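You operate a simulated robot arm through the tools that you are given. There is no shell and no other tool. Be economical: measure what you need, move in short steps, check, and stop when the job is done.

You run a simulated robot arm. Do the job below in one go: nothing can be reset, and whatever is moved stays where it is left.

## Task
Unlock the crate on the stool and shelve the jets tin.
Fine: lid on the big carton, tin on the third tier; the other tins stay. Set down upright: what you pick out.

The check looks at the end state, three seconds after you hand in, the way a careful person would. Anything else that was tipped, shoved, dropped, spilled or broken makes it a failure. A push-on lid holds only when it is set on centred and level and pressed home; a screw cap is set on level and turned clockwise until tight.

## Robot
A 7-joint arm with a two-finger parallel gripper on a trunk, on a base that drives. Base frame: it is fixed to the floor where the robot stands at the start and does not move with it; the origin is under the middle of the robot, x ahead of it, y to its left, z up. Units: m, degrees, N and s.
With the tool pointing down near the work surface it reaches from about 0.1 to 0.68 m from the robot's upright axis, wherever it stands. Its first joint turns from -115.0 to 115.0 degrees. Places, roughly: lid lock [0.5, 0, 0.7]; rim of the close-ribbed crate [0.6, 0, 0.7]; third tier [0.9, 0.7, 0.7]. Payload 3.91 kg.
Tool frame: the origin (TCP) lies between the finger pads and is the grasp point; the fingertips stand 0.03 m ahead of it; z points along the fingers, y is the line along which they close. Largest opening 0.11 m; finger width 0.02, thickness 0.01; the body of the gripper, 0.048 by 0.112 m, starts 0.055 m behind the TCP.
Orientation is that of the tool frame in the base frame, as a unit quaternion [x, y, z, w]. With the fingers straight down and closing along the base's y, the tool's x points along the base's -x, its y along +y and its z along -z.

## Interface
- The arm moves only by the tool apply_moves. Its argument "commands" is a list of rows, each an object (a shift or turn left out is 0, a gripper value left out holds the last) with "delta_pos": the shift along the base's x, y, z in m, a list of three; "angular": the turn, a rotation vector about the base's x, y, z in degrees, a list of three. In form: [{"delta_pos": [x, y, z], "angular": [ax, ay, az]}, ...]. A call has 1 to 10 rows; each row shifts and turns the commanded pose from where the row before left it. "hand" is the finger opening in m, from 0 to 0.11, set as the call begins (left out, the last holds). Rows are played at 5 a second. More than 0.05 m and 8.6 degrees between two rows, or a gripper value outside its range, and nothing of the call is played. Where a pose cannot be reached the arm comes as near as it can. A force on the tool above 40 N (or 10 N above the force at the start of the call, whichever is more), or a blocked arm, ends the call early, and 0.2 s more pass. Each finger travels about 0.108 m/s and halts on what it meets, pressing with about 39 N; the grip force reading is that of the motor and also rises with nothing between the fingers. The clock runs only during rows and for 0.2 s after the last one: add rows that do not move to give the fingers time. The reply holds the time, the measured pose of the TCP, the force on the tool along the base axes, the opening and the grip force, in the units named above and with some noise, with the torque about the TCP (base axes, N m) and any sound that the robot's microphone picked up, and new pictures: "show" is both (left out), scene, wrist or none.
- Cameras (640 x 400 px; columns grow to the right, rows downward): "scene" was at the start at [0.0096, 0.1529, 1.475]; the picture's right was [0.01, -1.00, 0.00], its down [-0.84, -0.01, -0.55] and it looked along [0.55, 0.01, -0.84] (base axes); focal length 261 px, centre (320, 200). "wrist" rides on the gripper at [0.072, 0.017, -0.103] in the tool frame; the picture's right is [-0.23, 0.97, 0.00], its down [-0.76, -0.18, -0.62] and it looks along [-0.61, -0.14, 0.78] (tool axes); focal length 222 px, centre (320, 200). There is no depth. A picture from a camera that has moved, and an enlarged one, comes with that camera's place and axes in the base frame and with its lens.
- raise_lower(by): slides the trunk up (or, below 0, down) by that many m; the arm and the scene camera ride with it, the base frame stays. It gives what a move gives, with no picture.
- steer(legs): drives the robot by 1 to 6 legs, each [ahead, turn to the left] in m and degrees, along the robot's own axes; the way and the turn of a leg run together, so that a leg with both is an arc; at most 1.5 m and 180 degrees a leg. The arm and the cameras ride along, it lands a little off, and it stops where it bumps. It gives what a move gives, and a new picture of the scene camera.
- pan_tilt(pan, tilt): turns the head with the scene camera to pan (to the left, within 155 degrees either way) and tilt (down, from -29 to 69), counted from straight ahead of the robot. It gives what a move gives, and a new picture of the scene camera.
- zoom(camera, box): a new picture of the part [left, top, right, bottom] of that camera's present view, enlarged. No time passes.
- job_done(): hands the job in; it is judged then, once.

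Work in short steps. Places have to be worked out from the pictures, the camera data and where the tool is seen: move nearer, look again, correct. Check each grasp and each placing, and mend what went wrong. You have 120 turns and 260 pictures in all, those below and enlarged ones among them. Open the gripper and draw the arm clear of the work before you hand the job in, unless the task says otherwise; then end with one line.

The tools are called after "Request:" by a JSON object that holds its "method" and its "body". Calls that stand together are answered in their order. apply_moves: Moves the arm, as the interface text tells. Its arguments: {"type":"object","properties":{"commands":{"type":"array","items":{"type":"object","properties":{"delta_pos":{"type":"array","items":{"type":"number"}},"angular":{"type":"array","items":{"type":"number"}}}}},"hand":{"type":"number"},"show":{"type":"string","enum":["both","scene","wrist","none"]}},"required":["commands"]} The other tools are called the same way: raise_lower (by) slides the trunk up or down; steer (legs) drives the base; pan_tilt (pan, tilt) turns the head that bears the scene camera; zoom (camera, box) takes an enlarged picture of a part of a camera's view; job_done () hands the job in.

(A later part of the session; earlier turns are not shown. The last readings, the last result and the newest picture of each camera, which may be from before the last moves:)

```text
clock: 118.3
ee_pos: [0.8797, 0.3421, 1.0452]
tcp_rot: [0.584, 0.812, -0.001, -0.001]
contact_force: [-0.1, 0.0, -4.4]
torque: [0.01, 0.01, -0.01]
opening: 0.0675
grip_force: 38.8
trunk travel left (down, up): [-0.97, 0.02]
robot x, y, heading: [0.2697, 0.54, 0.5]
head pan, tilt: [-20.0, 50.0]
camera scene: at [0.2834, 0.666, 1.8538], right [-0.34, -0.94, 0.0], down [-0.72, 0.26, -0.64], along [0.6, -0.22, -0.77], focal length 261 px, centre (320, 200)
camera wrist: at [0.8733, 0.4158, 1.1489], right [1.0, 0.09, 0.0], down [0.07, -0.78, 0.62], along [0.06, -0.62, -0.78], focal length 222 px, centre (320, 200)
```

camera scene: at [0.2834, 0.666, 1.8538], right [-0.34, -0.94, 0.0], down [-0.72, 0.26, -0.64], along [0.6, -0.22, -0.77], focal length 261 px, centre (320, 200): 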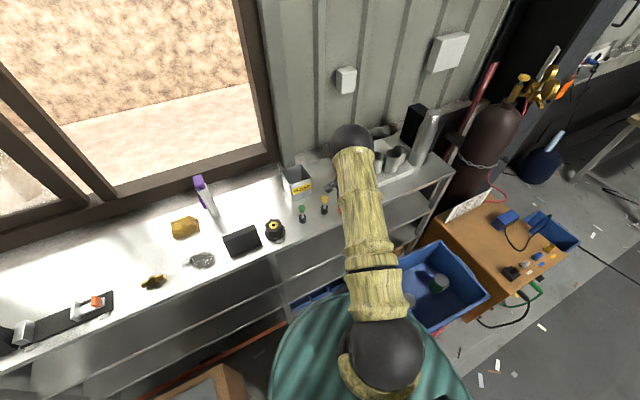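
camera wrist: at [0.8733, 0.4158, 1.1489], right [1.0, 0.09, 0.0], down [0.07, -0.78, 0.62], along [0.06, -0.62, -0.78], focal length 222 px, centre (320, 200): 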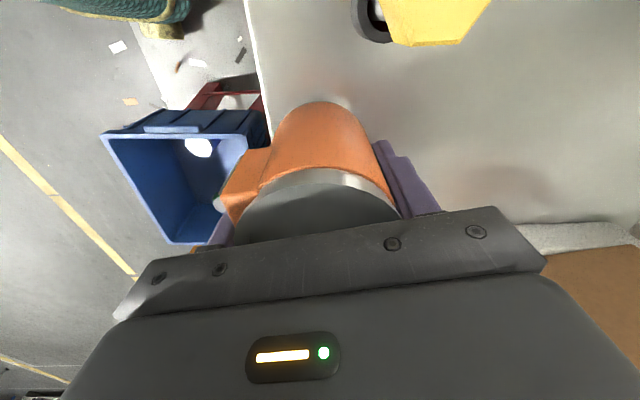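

The wrist camera's housing would pass close to the yellow tool. I turn the hand +25° about the tin's axis so the camera swings away toward the front, then continue down.

Request:
{"method": "apply_moves", "body": {"commands": [{"delta_pos": [0, -0.004, 0], "angular": [0, 0, 8.4]}, {"angular": [0, 0, 8.4]}, {"angular": [0, 0, 8.4]}, {}], "show": "wrist"}}

Request:
{"method": "apply_moves", "body": {"commands": [{"delta_pos": [0, 0, -0.005]}, {"delta_pos": [0, 0, -0.005]}, {}], "show": "none"}}

```text
clock: 119.3
ee_pos: [0.88, 0.3373, 1.045]
tcp_rot: [0.392, 0.92, -0.001, 0.0]
contact_force: [-0.5, -0.2, -4.5]
torque: [-0.03, 0.01, 0.0]
opening: 0.0674
grip_force: 38.9
trunk travel left (down, up): [-0.97, 0.02]
robot x, y, heading: [0.2727, 0.5417, 0.7]
head pan, tilt: [-20.0, 50.0]
camera wrist: at [0.8424, 0.4014, 1.1491], right [0.86, 0.51, 0.0], down [0.4, -0.67, 0.62], along [0.32, -0.54, -0.78], focal length 222 px, centre (320, 200)
```

wrist: 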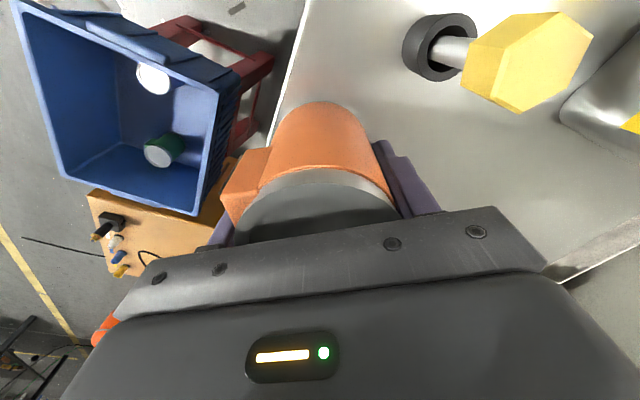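

```text
clock: 120.1
ee_pos: [0.8806, 0.3363, 1.0394]
tcp_rot: [0.393, 0.919, -0.001, 0.005]
contact_force: [2.1, -2.5, 33.2]
torque: [-0.48, 0.92, 0.15]
opening: 0.0672
grip_force: 39.1
trunk travel left (down, up): [-0.97, 0.02]
robot x, y, heading: [0.2696, 0.5383, 0.5]
head pan, tilt: [-20.0, 50.0]
```

The tin touched the deck at TCP z ≈ 1.039. I relieve the pressure, then release.

Request:
{"method": "apply_moves", "body": {"commands": [{"delta_pos": [0, 0, 0.005]}, {}], "show": "none"}}

```text
clock: 120.7
ee_pos: [0.8796, 0.3375, 1.0394]
tcp_rot: [0.393, 0.92, 0.0, 0.0]
contact_force: [5.2, -1.4, 11.9]
torque: [-0.37, -0.77, 0.01]
opening: 0.0671
grip_force: 38.8
trunk travel left (down, up): [-0.97, 0.02]
robot x, y, heading: [0.272, 0.5399, 0.3]
head pan, tilt: [-20.0, 50.0]
```

Request:
{"method": "apply_moves", "body": {"commands": [{"delta_pos": [0, 0, 0.001]}, {}, {}], "hand": 0.092, "show": "wrist"}}

Request:
{"method": "apply_moves", "body": {"commands": [{"delta_pos": [0, 0, 0.02]}, {"delta_pos": [0, 0, 0.03]}, {"delta_pos": [0, 0, 0.05]}, {"delta_pos": [0, 0, 0.05]}, {}]}}

```text
clock: 121.5
ee_pos: [0.8794, 0.3372, 1.0415]
tcp_rot: [0.393, 0.919, -0.001, 0.0]
contact_force: [0.0, -0.1, 0.6]
torque: [0.03, 0.01, 0.0]
opening: 0.0919
grip_force: 0.2
trunk travel left (down, up): [-0.97, 0.02]
robot x, y, heading: [0.2708, 0.5379, 0.5]
head pan, tilt: [-20.0, 50.0]
camera wrist: at [0.8414, 0.4016, 1.1448], right [0.86, 0.51, 0.0], down [0.4, -0.67, 0.62], along [0.32, -0.54, -0.78], focal length 222 px, centre (320, 200)
```

wrist: 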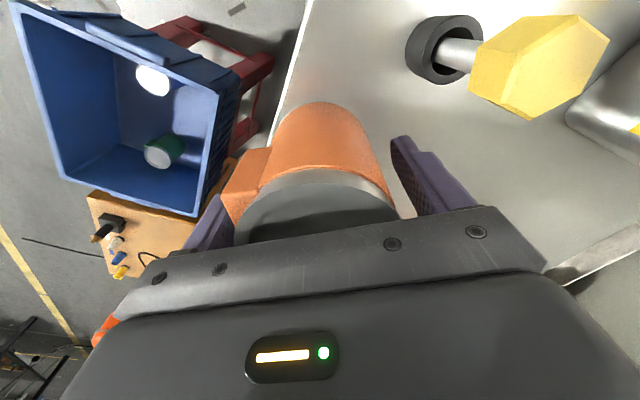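

```text
clock: 122.7
ee_pos: [0.8791, 0.339, 1.191]
tcp_rot: [0.393, 0.919, -0.001, -0.001]
contact_force: [-0.3, 0.3, 0.7]
torque: [0.02, 0.01, -0.04]
opening: 0.092
grip_force: 0.0
trunk travel left (down, up): [-0.97, 0.02]
robot x, y, heading: [0.271, 0.5385, 0.4]
head pan, tilt: [-20.0, 50.0]
camera scene: at [0.284, 0.6656, 1.8538], right [-0.34, -0.94, 0.0], down [-0.72, 0.26, -0.64], along [0.6, -0.22, -0.77], focal length 261 px, centre (320, 200)
camera wrist: at [0.8414, 0.4028, 1.2948], right [0.86, 0.51, 0.0], down [0.4, -0.67, 0.62], along [0.32, -0.54, -0.78], focal length 222 px, centre (320, 200)
```

scene: 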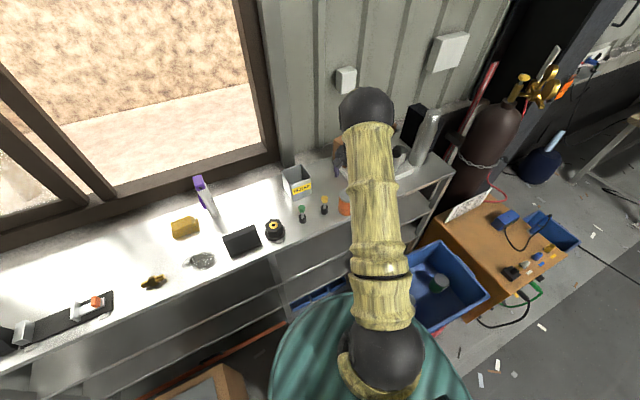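
wrist: 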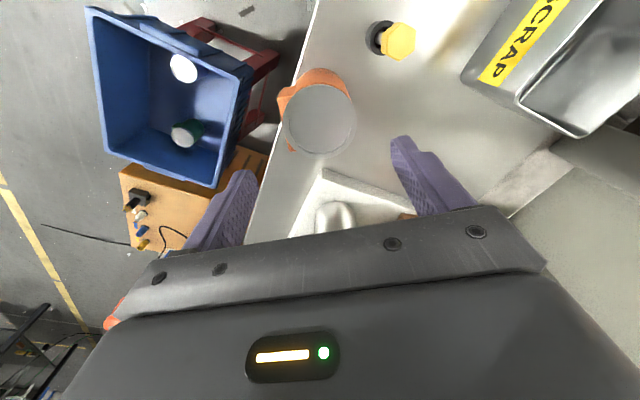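

The tin stands upright on the deck, with its label plate facing diagonally. I regrip from above and turn it another +47° in place, so that the plate lies square to a closing axis along y.

Request:
{"method": "apply_moves", "body": {"commands": [{"delta_pos": [0, -0.001, -0.05]}, {"delta_pos": [0, 0, -0.05]}, {"delta_pos": [0, 0, -0.03]}, {"delta_pos": [0, 0, -0.015]}, {}], "show": "wrist"}}

Request:
{"method": "apply_moves", "body": {"commands": [{}, {}], "hand": 0.0, "show": "none"}}

Request:
{"method": "apply_moves", "body": {"commands": [{"delta_pos": [0, 0, 0.006]}, {"angular": [0, 0, 7.8]}, {"angular": [0, 0, 7.8]}, {"angular": [0, 0, 7.8]}, {"angular": [0, 0, 7.8]}, {"angular": [0, 0, 7.8]}, {"angular": [0, 0, 7.8]}, {}]}}

```text
clock: 123.9
ee_pos: [0.8798, 0.3375, 1.0469]
tcp_rot: [0.394, 0.919, 0.001, -0.001]
contact_force: [-0.3, -0.7, -0.5]
torque: [-0.01, 0.0, -0.02]
opening: 0.0918
grip_force: 0.0
trunk travel left (down, up): [-0.97, 0.02]
robot x, y, heading: [0.2723, 0.5393, 0.4]
head pan, tilt: [-20.0, 50.0]
camera wrist: at [0.8419, 0.4014, 1.1511], right [0.86, 0.51, 0.0], down [0.4, -0.67, 0.62], along [0.32, -0.54, -0.78], focal length 222 px, centre (320, 200)
```

wrist: 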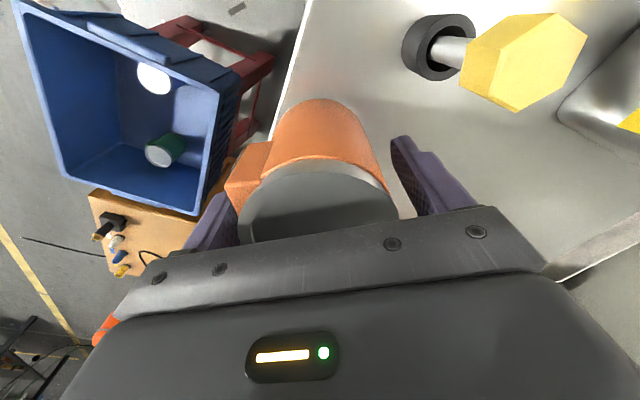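

```text
clock: 124.5
ee_pos: [0.8795, 0.3371, 1.0472]
tcp_rot: [0.393, 0.92, -0.001, -0.001]
contact_force: [-0.4, -1.3, -0.5]
torque: [-0.02, -0.03, 0.01]
opening: 0.0671
grip_force: 39.4
trunk travel left (down, up): [-0.97, 0.02]
robot x, y, heading: [0.2699, 0.5415, 0.4]
head pan, tilt: [-20.0, 50.0]
```

```text
clock: 126.3
ee_pos: [0.8801, 0.3373, 1.0528]
tcp_rot: [-0.005, 1.0, 0.0, -0.001]
contact_force: [-0.1, -0.1, -4.6]
torque: [0.0, 0.02, -0.03]
opening: 0.067
grip_force: 38.8
trunk travel left (down, up): [-0.97, 0.02]
robot x, y, heading: [0.2713, 0.5407, 0.4]
head pan, tilt: [-20.0, 50.0]
camera scene: at [0.2835, 0.666, 1.8538], right [-0.34, -0.94, 0.0], down [-0.72, 0.26, -0.64], along [0.6, -0.22, -0.77], focal length 261 px, centre (320, 200)
camera wrist: at [0.8075, 0.3528, 1.1562], right [0.22, 0.98, 0.0], down [0.76, -0.17, 0.62], along [0.61, -0.14, -0.78], focal length 222 px, centre (320, 200)
```

scene: 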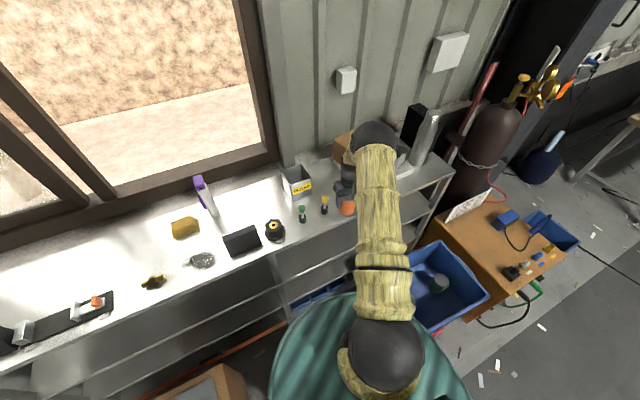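
wrist: 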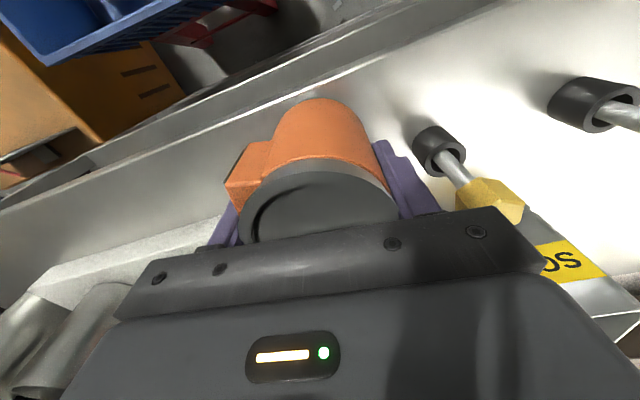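

The tin is turned and the plate now faces -y. I set it down, release and lift off.

Request:
{"method": "apply_moves", "body": {"commands": [{"delta_pos": [0, 0, -0.0035]}, {"delta_pos": [0, 0, -0.002]}, {}], "show": "none"}}

Request:
{"method": "apply_moves", "body": {"commands": [{}, {}], "hand": 0.09, "show": "none"}}

Request:
{"method": "apply_moves", "body": {"commands": [{"delta_pos": [0, 0, 0.03]}, {"delta_pos": [0, 0, 0.05]}, {"delta_pos": [0, 0, 0.05]}, {"delta_pos": [-0.04, 0, 0.02]}, {"delta_pos": [-0.05, 0, 0]}, {"delta_pos": [-0.05, 0.0, 0]}, {}]}}

```text
clock: 127.1
ee_pos: [0.8805, 0.3347, 1.0469]
tcp_rot: [-0.004, 1.0, -0.001, 0.0]
contact_force: [0.8, -0.1, -1.7]
torque: [0.1, -0.01, 0.02]
opening: 0.0674
grip_force: 39.3
trunk travel left (down, up): [-0.97, 0.02]
robot x, y, heading: [0.2742, 0.5405, 0.3]
head pan, tilt: [-20.0, 50.0]
```

```text
clock: 127.7
ee_pos: [0.8797, 0.3367, 1.0476]
tcp_rot: [-0.005, 1.0, 0.0, 0.0]
contact_force: [-0.3, 0.2, -1.0]
torque: [0.0, 0.01, -0.02]
opening: 0.0901
grip_force: 0.1
trunk travel left (down, up): [-0.97, 0.02]
robot x, y, heading: [0.2768, 0.5402, 0.4]
head pan, tilt: [-20.0, 50.0]
```

```text
clock: 129.3
ee_pos: [0.7419, 0.3367, 1.194]
tcp_rot: [-0.004, 1.0, -0.001, -0.001]
contact_force: [-0.6, -0.1, -1.0]
torque: [-0.02, 0.0, -0.01]
opening: 0.0898
grip_force: 0.1
trunk travel left (down, up): [-0.97, 0.02]
robot x, y, heading: [0.2741, 0.5394, 0.5]
head pan, tilt: [-20.0, 50.0]
camera scene: at [0.2846, 0.6662, 1.8537], right [-0.34, -0.94, 0.0], down [-0.72, 0.26, -0.64], along [0.6, -0.22, -0.77], focal length 261 px, centre (320, 200)
camera wrist: at [0.6699, 0.353, 1.2988], right [0.22, 0.98, 0.0], down [0.76, -0.17, 0.62], along [0.61, -0.14, -0.78], focal length 222 px, centre (320, 200)
```

scene: 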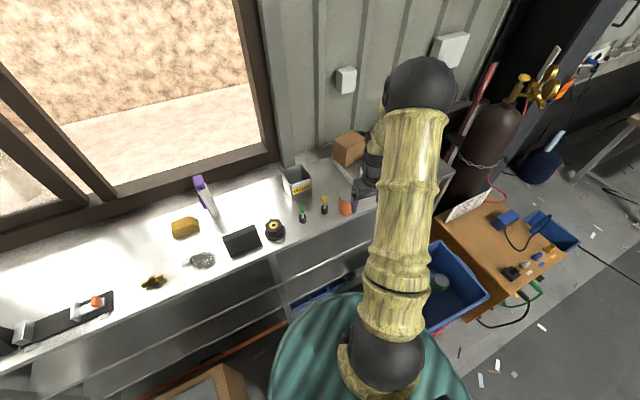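
wrist: 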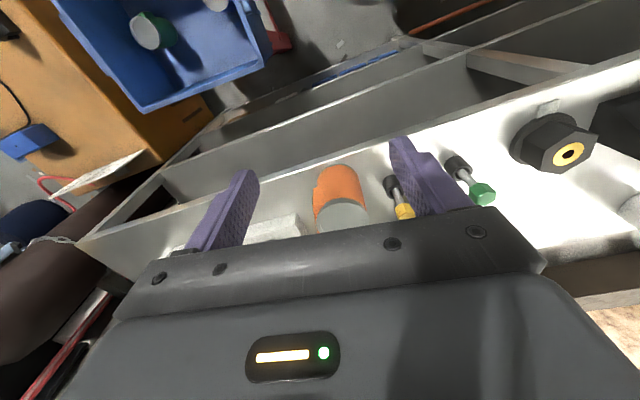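

The tin stands at (0.880, 0.337). With the hand clear of it, I pitch the tool to about 70° from vertical, pointing at the shelf.

Request:
{"method": "apply_moves", "body": {"commands": [{"delta_pos": [-0.04, 0, 0], "angular": [0, -7.8, 0]}, {"delta_pos": [-0.02, 0, 0], "angular": [0, -7.8, 0]}, {"angular": [0, -7.8, 0]}, {"angular": [0, -7.8, 0]}, {"angular": [0, -7.8, 0]}, {"angular": [0, -7.8, 0]}, {"angular": [0, -7.8, 0]}, {"angular": [0, -7.8, 0]}, {"angular": [0, -7.6, 0]}, {}]}}

```text
clock: 131.5
ee_pos: [0.6818, 0.3359, 1.1966]
tcp_rot: [-0.003, 0.819, -0.003, 0.574]
contact_force: [-0.8, 0.2, 0.1]
torque: [0.02, 0.01, -0.01]
opening: 0.09
grip_force: 0.1
out of reach, approached as far as the arm can: row 8
trunk travel left (down, up): [-0.97, 0.02]
robot x, y, heading: [0.2671, 0.5443, 0.6]
head pan, tilt: [-20.0, 50.0]
camera scene: at [0.2825, 0.6664, 1.8538], right [-0.34, -0.94, 0.0], down [-0.72, 0.26, -0.64], along [0.61, -0.22, -0.77], focal length 261 px, centre (320, 200)
camera wrist: at [0.5595, 0.3505, 1.164], right [0.08, 0.98, 0.2], down [-0.33, -0.17, 0.93], along [0.94, -0.14, 0.31], focal length 222 px, centre (320, 200)
```

scene: 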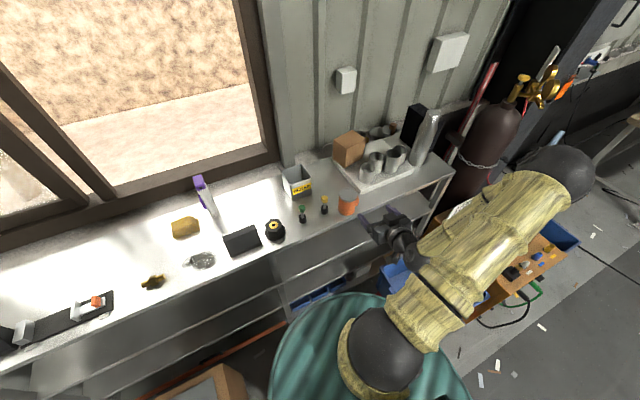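
wrist: 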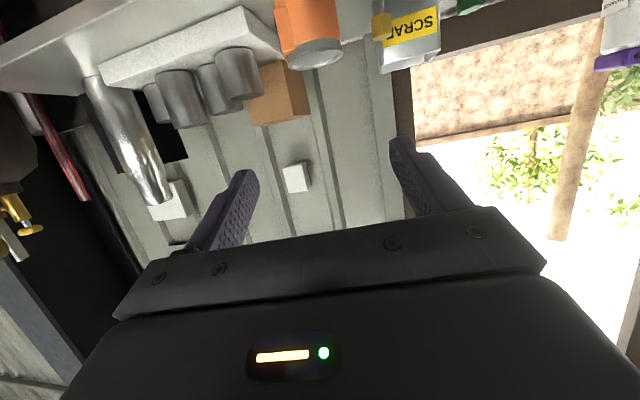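

The arm reached the pitched pose and the scene camera now sees the tin clearly. I zoom to fix its position.

Request:
{"method": "zoom", "body": {"camera": "scene", "box": [290, 150, 410, 250]}}

Request:
{"method": "zoom", "body": {"camera": "wrist", "box": [240, 0, 400, 100]}}

```text
4.00 times, centred on (350, 200) of scene
camera zoom: at [0.2825, 0.6664, 1.8538], right [-0.34, -0.94, 0.0], down [-0.72, 0.26, -0.64], along [0.61, -0.22, -0.77], focal length 1043 px, centre (200, 200)
```

zoom: 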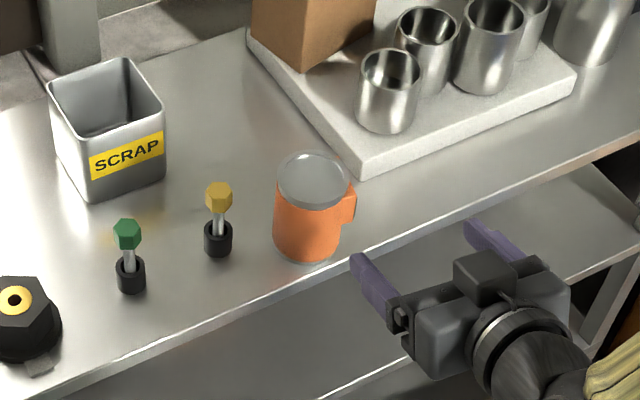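

```text
4.00 times, centred on (320, 50) of wrist
camera zoom: at [0.5595, 0.3505, 1.164], right [0.08, 0.98, 0.2], down [-0.33, -0.17, 0.93], along [0.94, -0.14, 0.31], focal length 888 px, centre (320, 800)
```

zoom: 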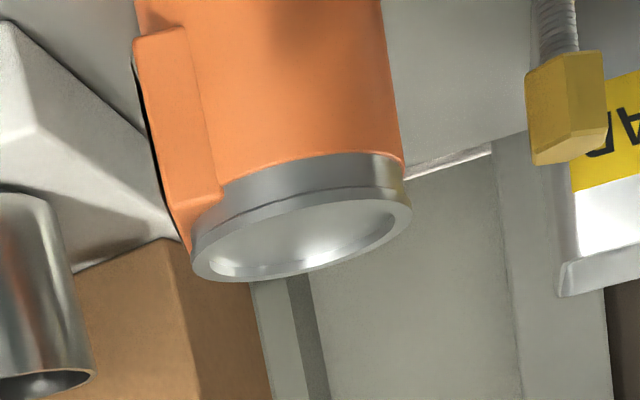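

The tin is confirmed at (0.88, 0.335), z from 0.985 to 1.082. I lower the trunk to bring the hand to z ≈ 1.04, in front of the deck.

Request:
{"method": "raise_lower", "body": {"by": -0.155}}

Request:
{"method": "apply_moves", "body": {"commands": [{"delta_pos": [0.04, 0, 0]}, {"delta_pos": [0.04, 0, 0]}, {}], "hand": 0.1}}

Request:
{"method": "zoom", "body": {"camera": "scene", "box": [270, 110, 450, 260]}}

```text
clock: 133.3
ee_pos: [0.6812, 0.3341, 1.0406]
tcp_rot: [-0.004, 0.819, -0.002, 0.574]
contact_force: [-0.2, 0.8, 0.0]
torque: [0.01, 0.05, -0.02]
opening: 0.0901
grip_force: 0.2
trunk travel left (down, up): [-0.815, 0.175]
robot x, y, heading: [0.274, 0.5347, 0.2]
head pan, tilt: [-20.0, 50.0]
```

```text
clock: 134.1
ee_pos: [0.7606, 0.3328, 1.0422]
tcp_rot: [-0.003, 0.819, -0.003, 0.573]
contact_force: [-0.1, 0.4, -0.7]
torque: [0.0, 0.01, 0.02]
opening: 0.1001
grip_force: 0.2
trunk travel left (down, up): [-0.815, 0.175]
robot x, y, heading: [0.2742, 0.5442, 0.4]
head pan, tilt: [-20.0, 50.0]
camera scene: at [0.2824, 0.6659, 1.6988], right [-0.34, -0.94, 0.0], down [-0.72, 0.26, -0.64], along [0.61, -0.22, -0.77], focal length 261 px, centre (320, 200)
camera wrist: at [0.6386, 0.3486, 1.0101], right [0.08, 0.98, 0.21], down [-0.32, -0.17, 0.93], along [0.94, -0.14, 0.3], focal length 222 px, centre (320, 200)
```

scene: 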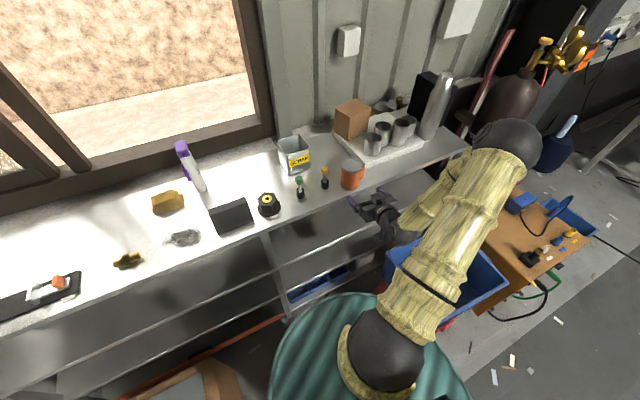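
wrist: 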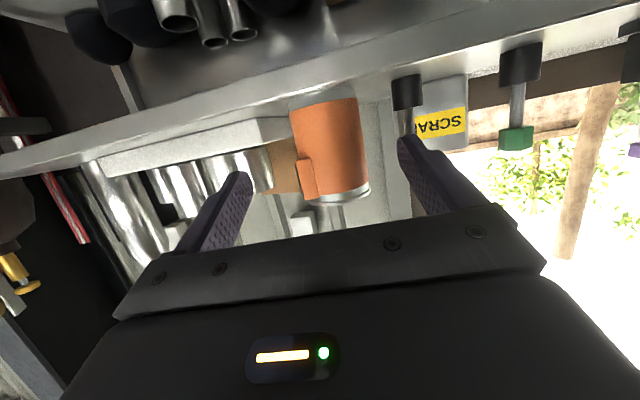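

```text
2.67 times, centred on (360, 185) of scene
camera zoom: at [0.2824, 0.6659, 1.6988], right [-0.34, -0.94, 0.0], down [-0.72, 0.26, -0.64], along [0.61, -0.22, -0.77], focal length 696 px, centre (213, 240)
```

zoom: 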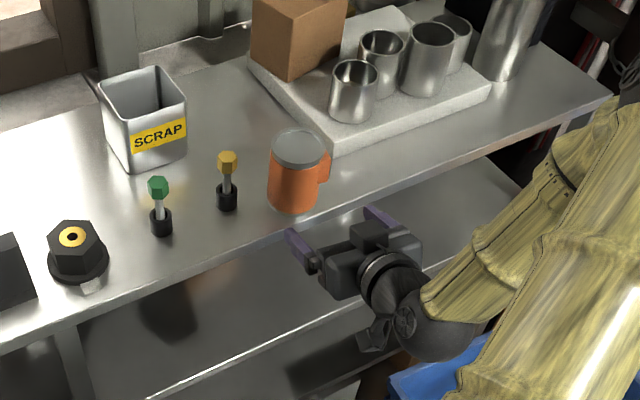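

Aligned: tin axis at y ≈ 0.336. I narrow the opening to 0.086 to stay clear of the yellow tool, then advance until the pads straddle the tin.

Request:
{"method": "apply_moves", "body": {"commands": [{"delta_pos": [0.02, 0.003, 0]}, {"delta_pos": [0.03, 0, 0]}, {"delta_pos": [0.02, 0, 0]}, {}], "hand": 0.086}}

Request:
{"method": "zoom", "body": {"camera": "scene", "box": [290, 130, 410, 230]}}

```text
clock: 135.1
ee_pos: [0.8311, 0.337, 1.0421]
tcp_rot: [-0.004, 0.819, -0.003, 0.573]
contact_force: [-0.5, -0.3, 0.2]
torque: [0.0, 0.02, 0.01]
opening: 0.0861
grip_force: 0.1
trunk travel left (down, up): [-0.815, 0.175]
robot x, y, heading: [0.2719, 0.542, 0.2]
head pan, tilt: [-20.0, 50.0]
camera scene: at [0.2825, 0.6659, 1.6988], right [-0.34, -0.94, 0.0], down [-0.72, 0.26, -0.64], along [0.61, -0.22, -0.77], focal length 261 px, centre (320, 200)
camera wrist: at [0.7096, 0.3526, 1.0097], right [0.08, 0.98, 0.21], down [-0.32, -0.17, 0.93], along [0.94, -0.14, 0.3], focal length 222 px, centre (320, 200)
```

scene: 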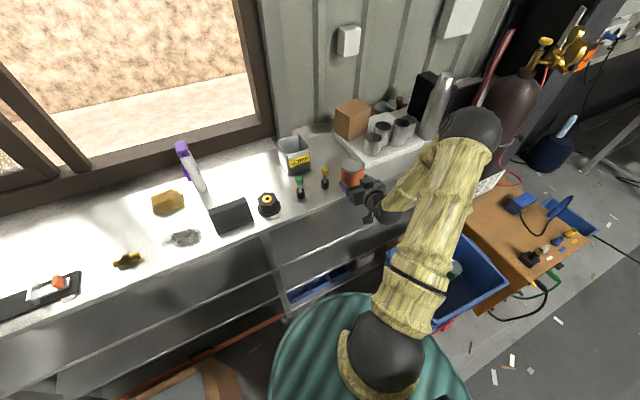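
wrist: 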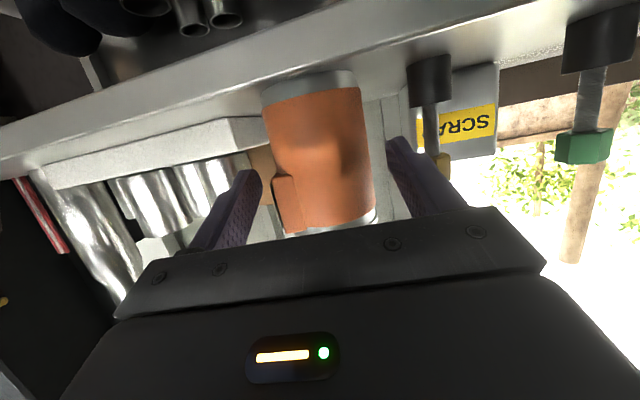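

```text
4.00 times, centred on (350, 180) of scene
camera zoom: at [0.2825, 0.6659, 1.6988], right [-0.34, -0.94, 0.0], down [-0.72, 0.26, -0.64], along [0.61, -0.22, -0.77], focal length 1043 px, centre (200, 280)
```

zoom: 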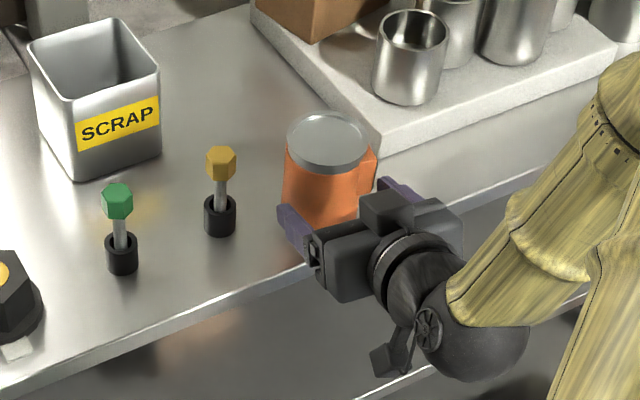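

The tin sits centred between the fingers. I advance the last 5 cm and close.

Request:
{"method": "apply_moves", "body": {"commands": [{"delta_pos": [0.02, 0, 0]}, {"delta_pos": [0.02, 0, 0]}, {"delta_pos": [0.01, 0, 0]}, {}]}}

Request:
{"method": "zoom", "body": {"camera": "scene", "box": [290, 130, 410, 230]}}

```text
clock: 136.1
ee_pos: [0.8827, 0.3372, 1.0412]
tcp_rot: [-0.003, 0.82, -0.002, 0.573]
contact_force: [0.3, 1.2, -0.4]
torque: [-0.01, 0.0, -0.01]
opening: 0.0858
grip_force: 0.1
trunk travel left (down, up): [-0.815, 0.175]
robot x, y, heading: [0.2703, 0.5395, 0.4]
head pan, tilt: [-20.0, 50.0]
camera scene: at [0.2827, 0.666, 1.6988], right [-0.34, -0.94, 0.0], down [-0.72, 0.26, -0.64], along [0.61, -0.22, -0.77], focal length 261 px, centre (320, 200)
camera wrist: at [0.7603, 0.3532, 1.0089], right [0.08, 0.98, 0.21], down [-0.32, -0.17, 0.93], along [0.94, -0.14, 0.3], focal length 222 px, centre (320, 200)
```

scene: 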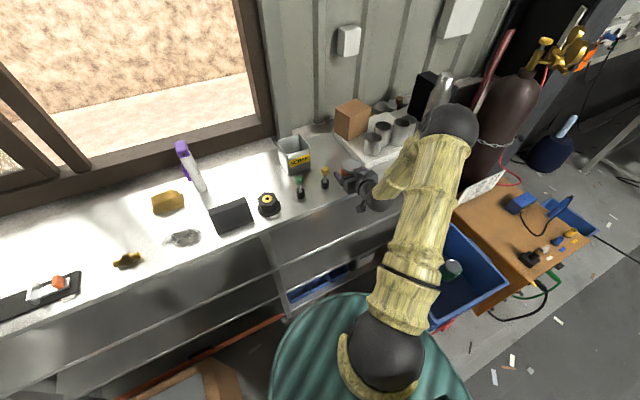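
wrist: 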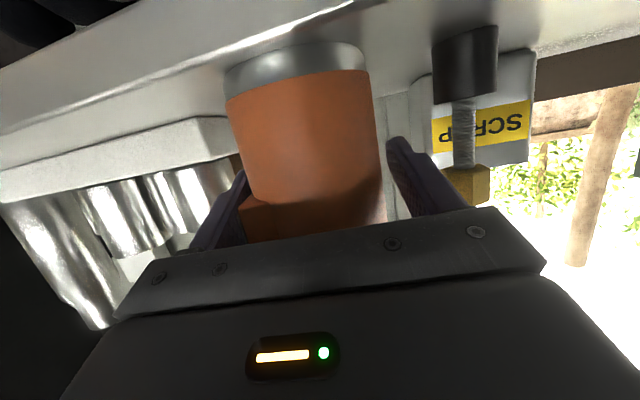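

```text
4.00 times, centred on (350, 180) of scene
camera zoom: at [0.2827, 0.666, 1.6988], right [-0.34, -0.94, 0.0], down [-0.72, 0.26, -0.64], along [0.61, -0.22, -0.77], focal length 1043 px, centre (200, 280)
```

zoom: 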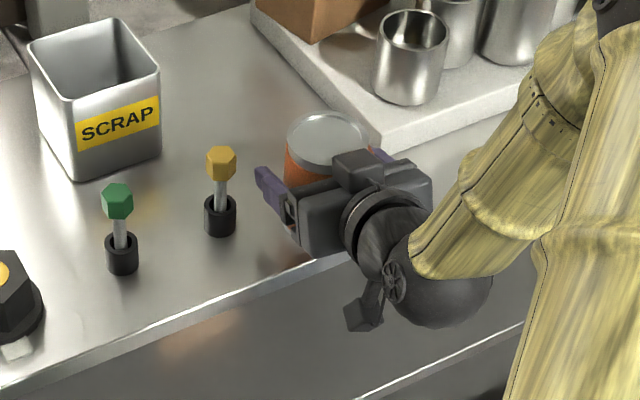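

The tin didn't move and no force showed. I close on it, then lift slightly.

Request:
{"method": "apply_moves", "body": {"commands": [{}, {}, {}], "hand": 0.0, "show": "none"}}

Request:
{"method": "apply_moves", "body": {"commands": [{"delta_pos": [0, 0, 0.01]}, {"delta_pos": [0, 0, 0.01]}, {}]}}

Request:
{"method": "zoom", "body": {"camera": "scene", "box": [290, 130, 410, 230]}}

```text
clock: 136.9
ee_pos: [0.8816, 0.3376, 1.041]
tcp_rot: [-0.004, 0.819, -0.002, 0.573]
contact_force: [0.5, -0.2, 1.0]
torque: [0.14, -0.03, -0.01]
opening: 0.067
grip_force: 39.6
trunk travel left (down, up): [-0.815, 0.175]
robot x, y, heading: [0.2711, 0.539, 0.4]
head pan, tilt: [-20.0, 50.0]
```

```text
clock: 137.7
ee_pos: [0.8816, 0.3378, 1.0615]
tcp_rot: [-0.003, 0.82, -0.002, 0.573]
contact_force: [0.6, 0.3, -4.8]
torque: [-0.01, 0.01, 0.0]
opening: 0.0668
grip_force: 39.1
trunk travel left (down, up): [-0.815, 0.175]
robot x, y, heading: [0.2727, 0.5403, 0.4]
head pan, tilt: [-20.0, 50.0]
camera scene: at [0.2834, 0.6659, 1.6988], right [-0.34, -0.94, 0.0], down [-0.72, 0.26, -0.64], along [0.6, -0.22, -0.77], focal length 261 px, centre (320, 200)
camera wrist: at [0.7603, 0.353, 1.029], right [0.08, 0.98, 0.21], down [-0.32, -0.17, 0.93], along [0.94, -0.14, 0.3], focal length 222 px, centre (320, 200)
```

scene: 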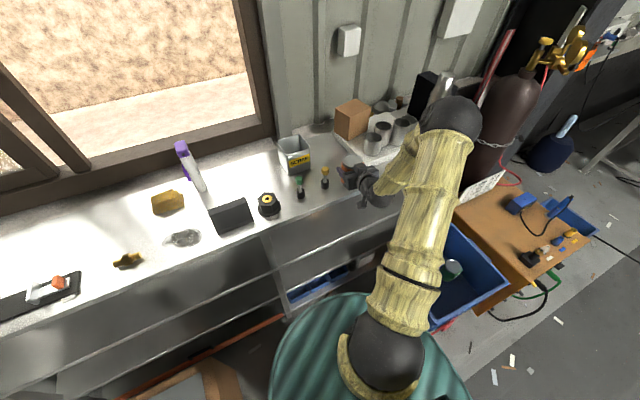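
wrist: 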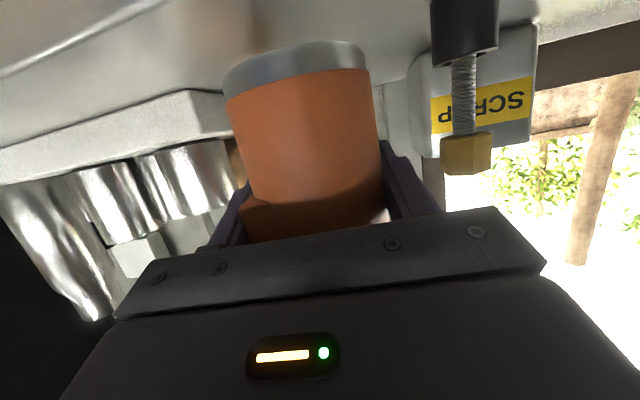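

```text
4.00 times, centred on (350, 180) of scene
camera zoom: at [0.2834, 0.6659, 1.6988], right [-0.34, -0.94, 0.0], down [-0.72, 0.26, -0.64], along [0.6, -0.22, -0.77], focal length 1043 px, centre (200, 280)
```

zoom: 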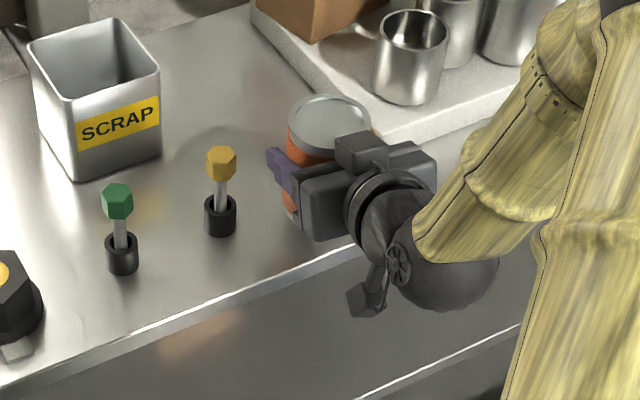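

The tin is held firmly (4.8 N, no slip). I lift a bit more and back the robot straight off the shelf by 0.2 m.

Request:
{"method": "apply_moves", "body": {"commands": [{"delta_pos": [0, 0, 0.02]}, {}], "show": "none"}}

Request:
{"method": "steer", "body": {"legs": [[-0.22, 0]]}}

Request:
{"method": "apply_moves", "body": {"commands": [{"delta_pos": [0, 0.04, 0]}, {"delta_pos": [0, 0.04, 0]}, {"delta_pos": [0, 0.04, 0]}, {}]}}

```text
clock: 138.3
ee_pos: [0.881, 0.3364, 1.0805]
tcp_rot: [-0.003, 0.82, -0.003, 0.573]
contact_force: [-0.1, 0.2, -4.4]
torque: [0.01, -0.02, 0.02]
opening: 0.0668
grip_force: 39.0
trunk travel left (down, up): [-0.815, 0.175]
robot x, y, heading: [0.2743, 0.5414, 0.3]
head pan, tilt: [-20.0, 50.0]
```

```text
clock: 140.1
ee_pos: [0.6607, 0.3361, 1.0808]
tcp_rot: [-0.004, 0.819, -0.002, 0.574]
contact_force: [-0.4, 0.7, -3.5]
torque: [-0.01, -0.03, 0.0]
opening: 0.0669
grip_force: 38.7
trunk travel left (down, up): [-0.815, 0.175]
robot x, y, heading: [0.052, 0.5392, 0.1]
head pan, tilt: [-20.0, 50.0]
camera scene: at [0.0618, 0.6644, 1.6988], right [-0.34, -0.94, 0.0], down [-0.72, 0.26, -0.64], along [0.61, -0.22, -0.77], focal length 261 px, centre (320, 200)
```

scene: 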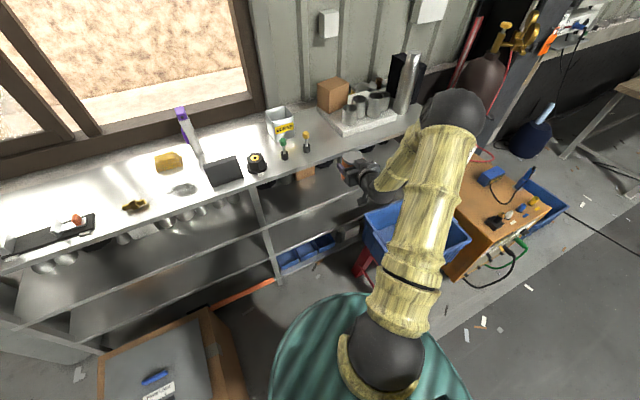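

```text
clock: 141.1
ee_pos: [0.6609, 0.4546, 1.0799]
tcp_rot: [-0.003, 0.82, -0.003, 0.572]
contact_force: [-0.1, 0.3, -5.2]
torque: [0.02, 0.0, 0.03]
opening: 0.0667
grip_force: 38.3
trunk travel left (down, up): [-0.815, 0.175]
robot x, y, heading: [0.0535, 0.5379, 0.5]
head pan, tilt: [-20.0, 50.0]
camera scene: at [0.0628, 0.6633, 1.6989], right [-0.34, -0.94, 0.0], down [-0.72, 0.26, -0.64], along [0.61, -0.22, -0.77], focal length 261 px, centre (320, 200)
camera wrist: at [0.54, 0.471, 1.0483], right [0.08, 0.98, 0.21], down [-0.32, -0.17, 0.93], along [0.94, -0.14, 0.3], focal length 222 px, centre (320, 200)
```

scene: 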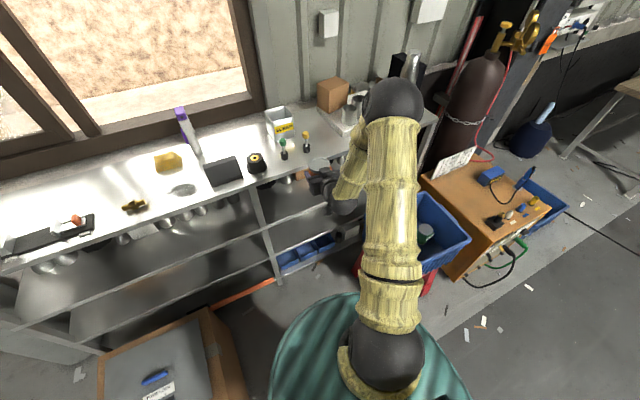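
wrist: 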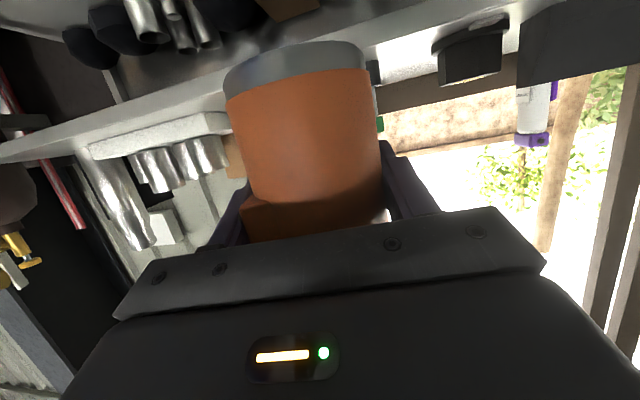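

Arm and tin are clear of the shelf. I lower the trunk by 0.3 m and look at tier 3.

Request:
{"method": "raise_lower", "body": {"by": -0.3}}

Request:
{"method": "pan_tilt", "body": {"pan": -8, "tilt": 38}}

Request:
{"method": "zoom", "body": {"camera": "scene", "box": [200, 110, 440, 260]}}

```text
clock: 144.1
ee_pos: [0.6622, 0.4566, 0.7802]
tcp_rot: [-0.004, 0.819, -0.002, 0.574]
contact_force: [0.4, 0.3, -5.1]
torque: [0.0, 0.0, 0.01]
opening: 0.0669
grip_force: 39.1
trunk travel left (down, up): [-0.515, 0.475]
robot x, y, heading: [0.0492, 0.5403, 0.4]
head pan, tilt: [-20.0, 50.0]
```

```text
clock: 144.9
ee_pos: [0.6627, 0.4562, 0.7812]
tcp_rot: [-0.003, 0.82, -0.003, 0.573]
contact_force: [-0.1, 0.2, -3.6]
torque: [0.01, 0.0, -0.02]
opening: 0.0667
grip_force: 38.8
trunk travel left (down, up): [-0.515, 0.475]
robot x, y, heading: [0.0531, 0.5388, 0.4]
head pan, tilt: [-8.0, 38.0]
camera scene: at [0.0759, 0.679, 1.4159], right [-0.13, -0.99, 0.0], down [-0.61, 0.08, -0.79], along [0.78, -0.1, -0.62], focal length 261 px, centre (320, 200)
```

scene: 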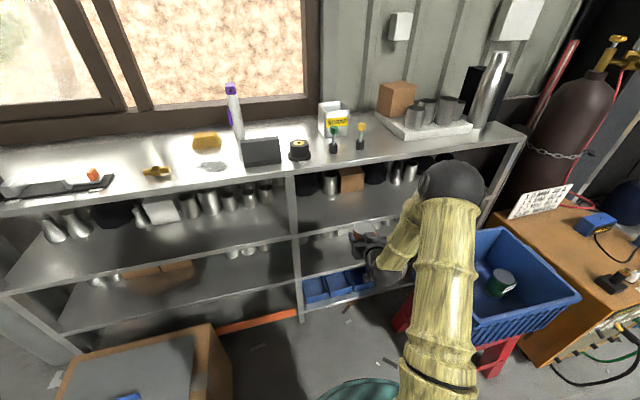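

```text
2.67 times, centred on (320, 185) of scene
camera zoom: at [0.0759, 0.679, 1.4159], right [-0.13, -0.99, 0.0], down [-0.61, 0.08, -0.79], along [0.78, -0.1, -0.62], focal length 696 px, centre (320, 240)
```

zoom: 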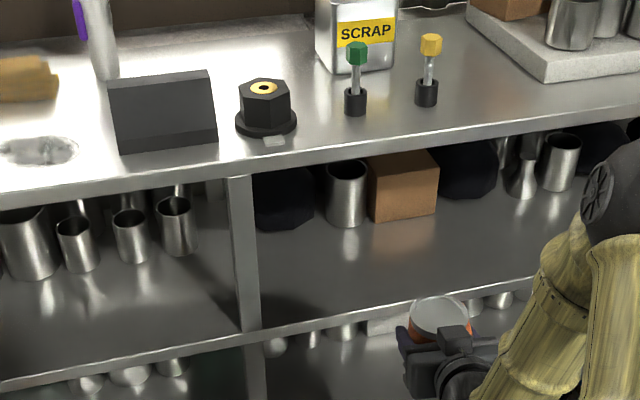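

Tier 3's surface is at z ≈ 0.678, with free depth from x = 0.816 to about 1.03 at y ≈ 0.45. I go to TCP z ≈ 0.765, drive forward part way and check clearance.

Request:
{"method": "apply_moves", "body": {"commands": [{"delta_pos": [0, 0, -0.015]}, {}], "show": "none"}}

Request:
{"method": "steer", "body": {"legs": [[0.12, 0]]}}

Request:
{"method": "apply_moves", "body": {"commands": [{}], "show": "wrist"}}

Request:
{"method": "zoom", "body": {"camera": "scene", "box": [220, 120, 480, 300]}}

```text
clock: 145.5
ee_pos: [0.6619, 0.4564, 0.7643]
tcp_rot: [-0.004, 0.819, -0.002, 0.574]
contact_force: [0.0, 0.3, -4.5]
torque: [0.0, -0.01, -0.01]
opening: 0.0668
grip_force: 39.0
trunk travel left (down, up): [-0.515, 0.475]
robot x, y, heading: [0.0504, 0.5385, 0.7]
head pan, tilt: [-8.0, 38.0]
```

```text
clock: 146.8
ee_pos: [0.7821, 0.4556, 0.7647]
tcp_rot: [-0.003, 0.82, -0.003, 0.573]
contact_force: [0.9, -0.2, -3.8]
torque: [0.02, 0.0, 0.01]
opening: 0.0667
grip_force: 38.9
trunk travel left (down, up): [-0.515, 0.475]
robot x, y, heading: [0.171, 0.537, 0.4]
head pan, tilt: [-8.0, 38.0]
camera scene: at [0.1964, 0.6798, 1.4159], right [-0.13, -0.99, 0.0], down [-0.61, 0.08, -0.79], along [0.78, -0.11, -0.62], focal length 261 px, centre (320, 200)
```

scene: 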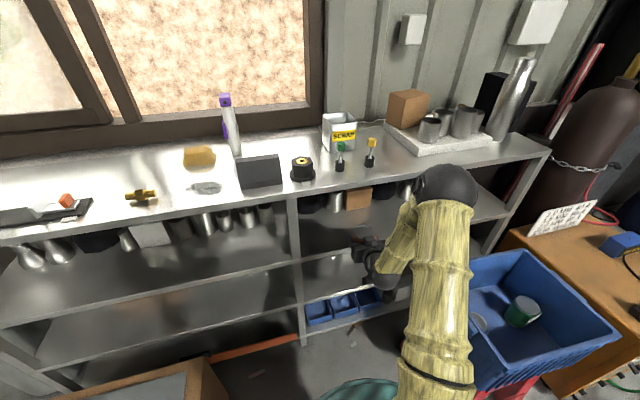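

```text
clock: 147.2
ee_pos: [0.7806, 0.4562, 0.765]
tcp_rot: [-0.003, 0.82, -0.003, 0.573]
contact_force: [0.4, -0.4, -4.2]
torque: [-0.02, 0.0, -0.02]
opening: 0.067
grip_force: 39.4
trunk travel left (down, up): [-0.515, 0.475]
robot x, y, heading: [0.1722, 0.5376, 0.4]
head pan, tilt: [-8.0, 38.0]
camera wrist: at [0.6596, 0.4725, 0.7332], right [0.08, 0.98, 0.21], down [-0.32, -0.17, 0.93], along [0.94, -0.14, 0.3], focal length 222 px, centre (320, 200)
```

wrist: 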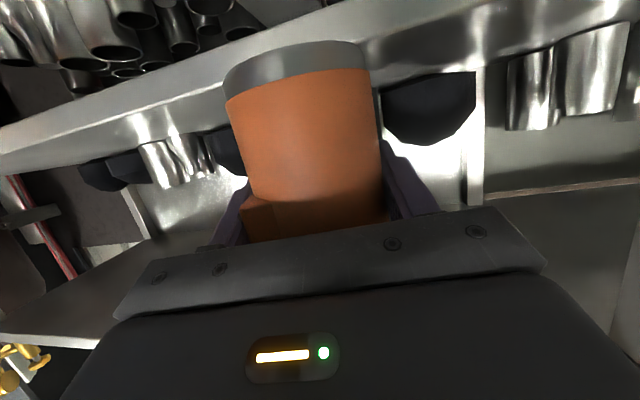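

```text
2.22 times, centred on (350, 210) of scene
camera zoom: at [0.1961, 0.6798, 1.4159], right [-0.13, -0.99, 0.0], down [-0.61, 0.08, -0.79], along [0.78, -0.11, -0.62], focal length 580 px, centre (253, 178)
```

zoom: 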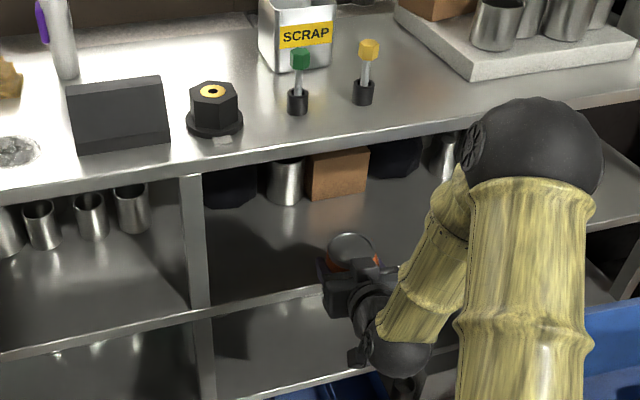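

I zoom on the wrist view to verify that the tin's base clears the tier's front edge.

Request:
{"method": "zoom", "body": {"camera": "wrist", "box": [160, 0, 480, 200]}}

```text
2.00 times, centred on (320, 100) of wrist
camera zoom: at [0.6596, 0.4725, 0.7332], right [0.08, 0.98, 0.21], down [-0.32, -0.17, 0.93], along [0.94, -0.14, 0.3], focal length 444 px, centre (320, 400)
```

zoom: 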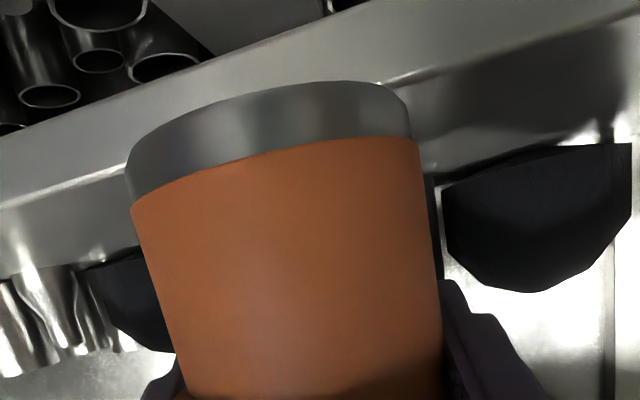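

The front edge works out at z ≈ 0.69, so I add 1.5 cm of height and drive the last 0.105 m.

Request:
{"method": "apply_moves", "body": {"commands": [{"delta_pos": [0, 0, 0.015]}, {}], "show": "none"}}

Request:
{"method": "steer", "body": {"legs": [[0.105, 0]]}}

Request:
{"method": "zoom", "body": {"camera": "scene", "box": [260, 150, 500, 330]}}

Request:
{"method": "zoom", "body": {"camera": "wrist", "box": [0, 0, 640, 400]}}

```text
clock: 147.8
ee_pos: [0.782, 0.4555, 0.7811]
tcp_rot: [-0.003, 0.82, -0.003, 0.572]
contact_force: [-0.4, -0.4, -4.6]
torque: [0.03, -0.02, -0.03]
opening: 0.0669
grip_force: 39.3
trunk travel left (down, up): [-0.515, 0.475]
robot x, y, heading: [0.1723, 0.5392, 0.4]
head pan, tilt: [-8.0, 38.0]
```

```text
clock: 149.1
ee_pos: [0.8866, 0.4565, 0.7799]
tcp_rot: [-0.002, 0.82, -0.004, 0.573]
contact_force: [-0.2, -0.6, -4.8]
torque: [0.01, 0.01, 0.0]
opening: 0.0669
grip_force: 39.1
trunk travel left (down, up): [-0.515, 0.475]
robot x, y, heading: [0.2769, 0.5414, 0.3]
head pan, tilt: [-8.0, 38.0]
camera scene: at [0.3014, 0.6804, 1.4159], right [-0.13, -0.99, 0.0], down [-0.61, 0.08, -0.79], along [0.78, -0.1, -0.62], focal length 261 px, centre (320, 200)
```

scene: 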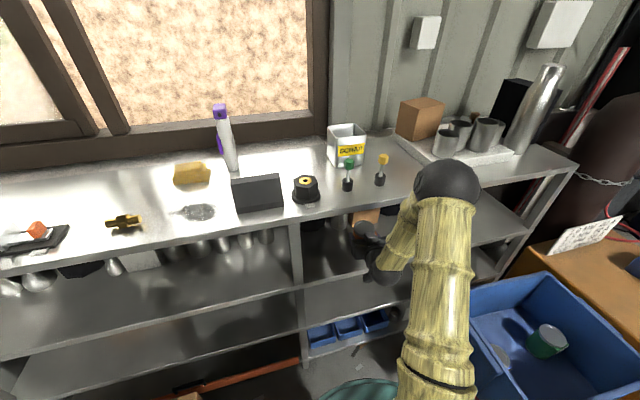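

```text
2.22 times, centred on (380, 240) of scene
camera zoom: at [0.3014, 0.6804, 1.4159], right [-0.13, -0.99, 0.0], down [-0.61, 0.08, -0.79], along [0.78, -0.1, -0.62], focal length 580 px, centre (187, 111)
```

zoom: 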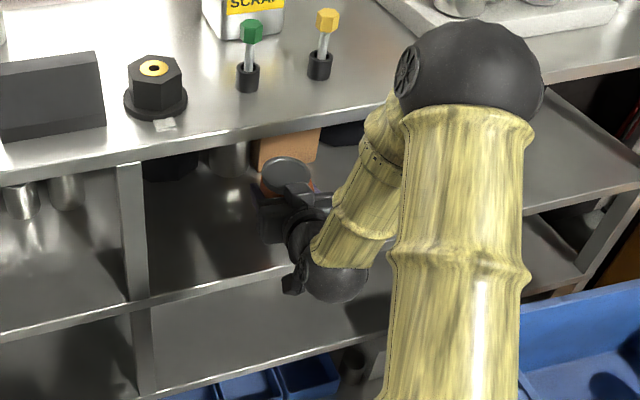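

```text
1.00 times, centred on (320, 200) of wrist (not enlarged: the box is as wide or as high as the picture)
camera zoom: at [0.7653, 0.473, 0.7481], right [0.08, 0.98, 0.21], down [-0.32, -0.17, 0.93], along [0.94, -0.14, 0.3], focal length 222 px, centre (320, 200)
```

zoom: 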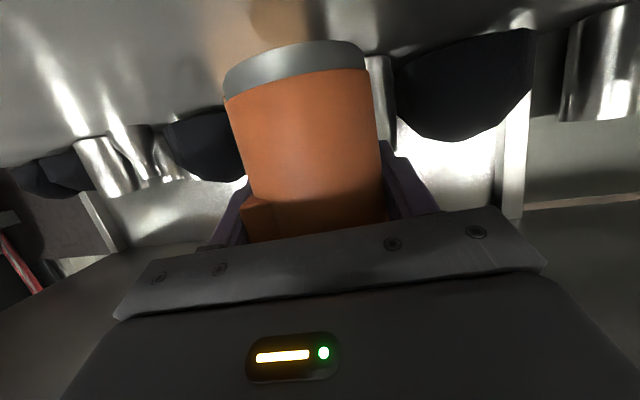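

The tin is inside over the tier, with nothing touching. I lower until it touches.

Request:
{"method": "apply_moves", "body": {"commands": [{"delta_pos": [0.005, 0, -0.015]}, {"delta_pos": [0, 0, -0.01]}, {"delta_pos": [0, 0, -0.004]}, {"delta_pos": [0, 0, -0.004]}, {}], "show": "none"}}

```text
clock: 150.3
ee_pos: [0.8922, 0.457, 0.7531]
tcp_rot: [-0.002, 0.817, -0.004, 0.577]
contact_force: [-1.4, -3.4, 26.7]
torque: [0.65, 0.69, 0.17]
opening: 0.0666
grip_force: 39.2
trunk travel left (down, up): [-0.515, 0.475]
robot x, y, heading: [0.2753, 0.5405, 0.3]
head pan, tilt: [-8.0, 38.0]
```

Contact at TCP z ≈ 0.753. I ease upward to near-zero load before releasing.

Request:
{"method": "apply_moves", "body": {"commands": [{"delta_pos": [0, 0, 0.0045]}, {}], "show": "wrist"}}

```text
clock: 150.9
ee_pos: [0.8917, 0.4579, 0.7504]
tcp_rot: [-0.003, 0.819, -0.002, 0.573]
contact_force: [4.5, -2.0, 8.8]
torque: [0.23, -0.51, -0.13]
opening: 0.0669
grip_force: 39.1
trunk travel left (down, up): [-0.515, 0.475]
robot x, y, heading: [0.278, 0.538, 0.4]
head pan, tilt: [-8.0, 38.0]
camera wrist: at [0.7698, 0.4731, 0.7195], right [0.08, 0.98, 0.21], down [-0.32, -0.17, 0.93], along [0.94, -0.14, 0.3], focal length 222 px, centre (320, 200)
```

wrist: 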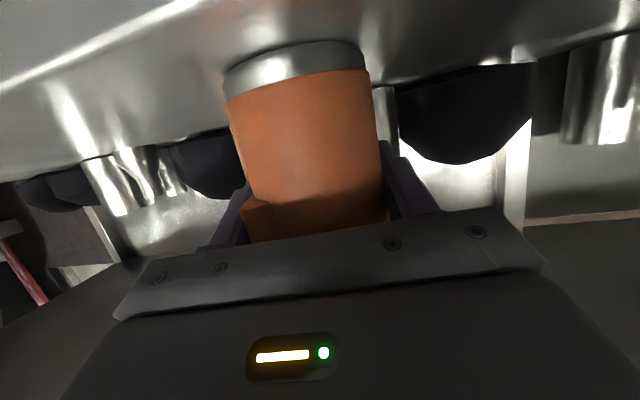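

Request:
{"method": "apply_moves", "body": {"commands": [{"delta_pos": [0, 0, 0.001]}, {}], "show": "none"}}

Request:
{"method": "apply_moves", "body": {"commands": [{}, {}], "hand": 0.09, "show": "wrist"}}

```text
clock: 151.5
ee_pos: [0.8911, 0.4578, 0.75]
tcp_rot: [-0.004, 0.821, -0.002, 0.571]
contact_force: [0.7, -0.8, -1.7]
torque: [0.06, -0.06, -0.02]
opening: 0.0669
grip_force: 38.6
trunk travel left (down, up): [-0.515, 0.475]
robot x, y, heading: [0.274, 0.5387, 0.4]
head pan, tilt: [-8.0, 38.0]
```

```text
clock: 152.1
ee_pos: [0.8911, 0.4562, 0.7522]
tcp_rot: [-0.003, 0.819, -0.003, 0.573]
contact_force: [-0.4, -0.5, 0.4]
torque: [0.01, 0.05, 0.04]
opening: 0.0899
grip_force: 0.1
trunk travel left (down, up): [-0.515, 0.475]
robot x, y, heading: [0.2744, 0.5357, 0.6]
head pan, tilt: [-8.0, 38.0]
camera wrist: at [0.7699, 0.4728, 0.7208], right [0.08, 0.98, 0.21], down [-0.32, -0.17, 0.93], along [0.94, -0.14, 0.3], focal length 222 px, centre (320, 200)
```

wrist: 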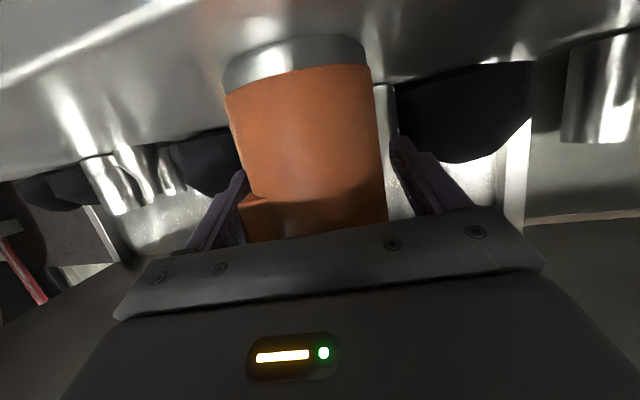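

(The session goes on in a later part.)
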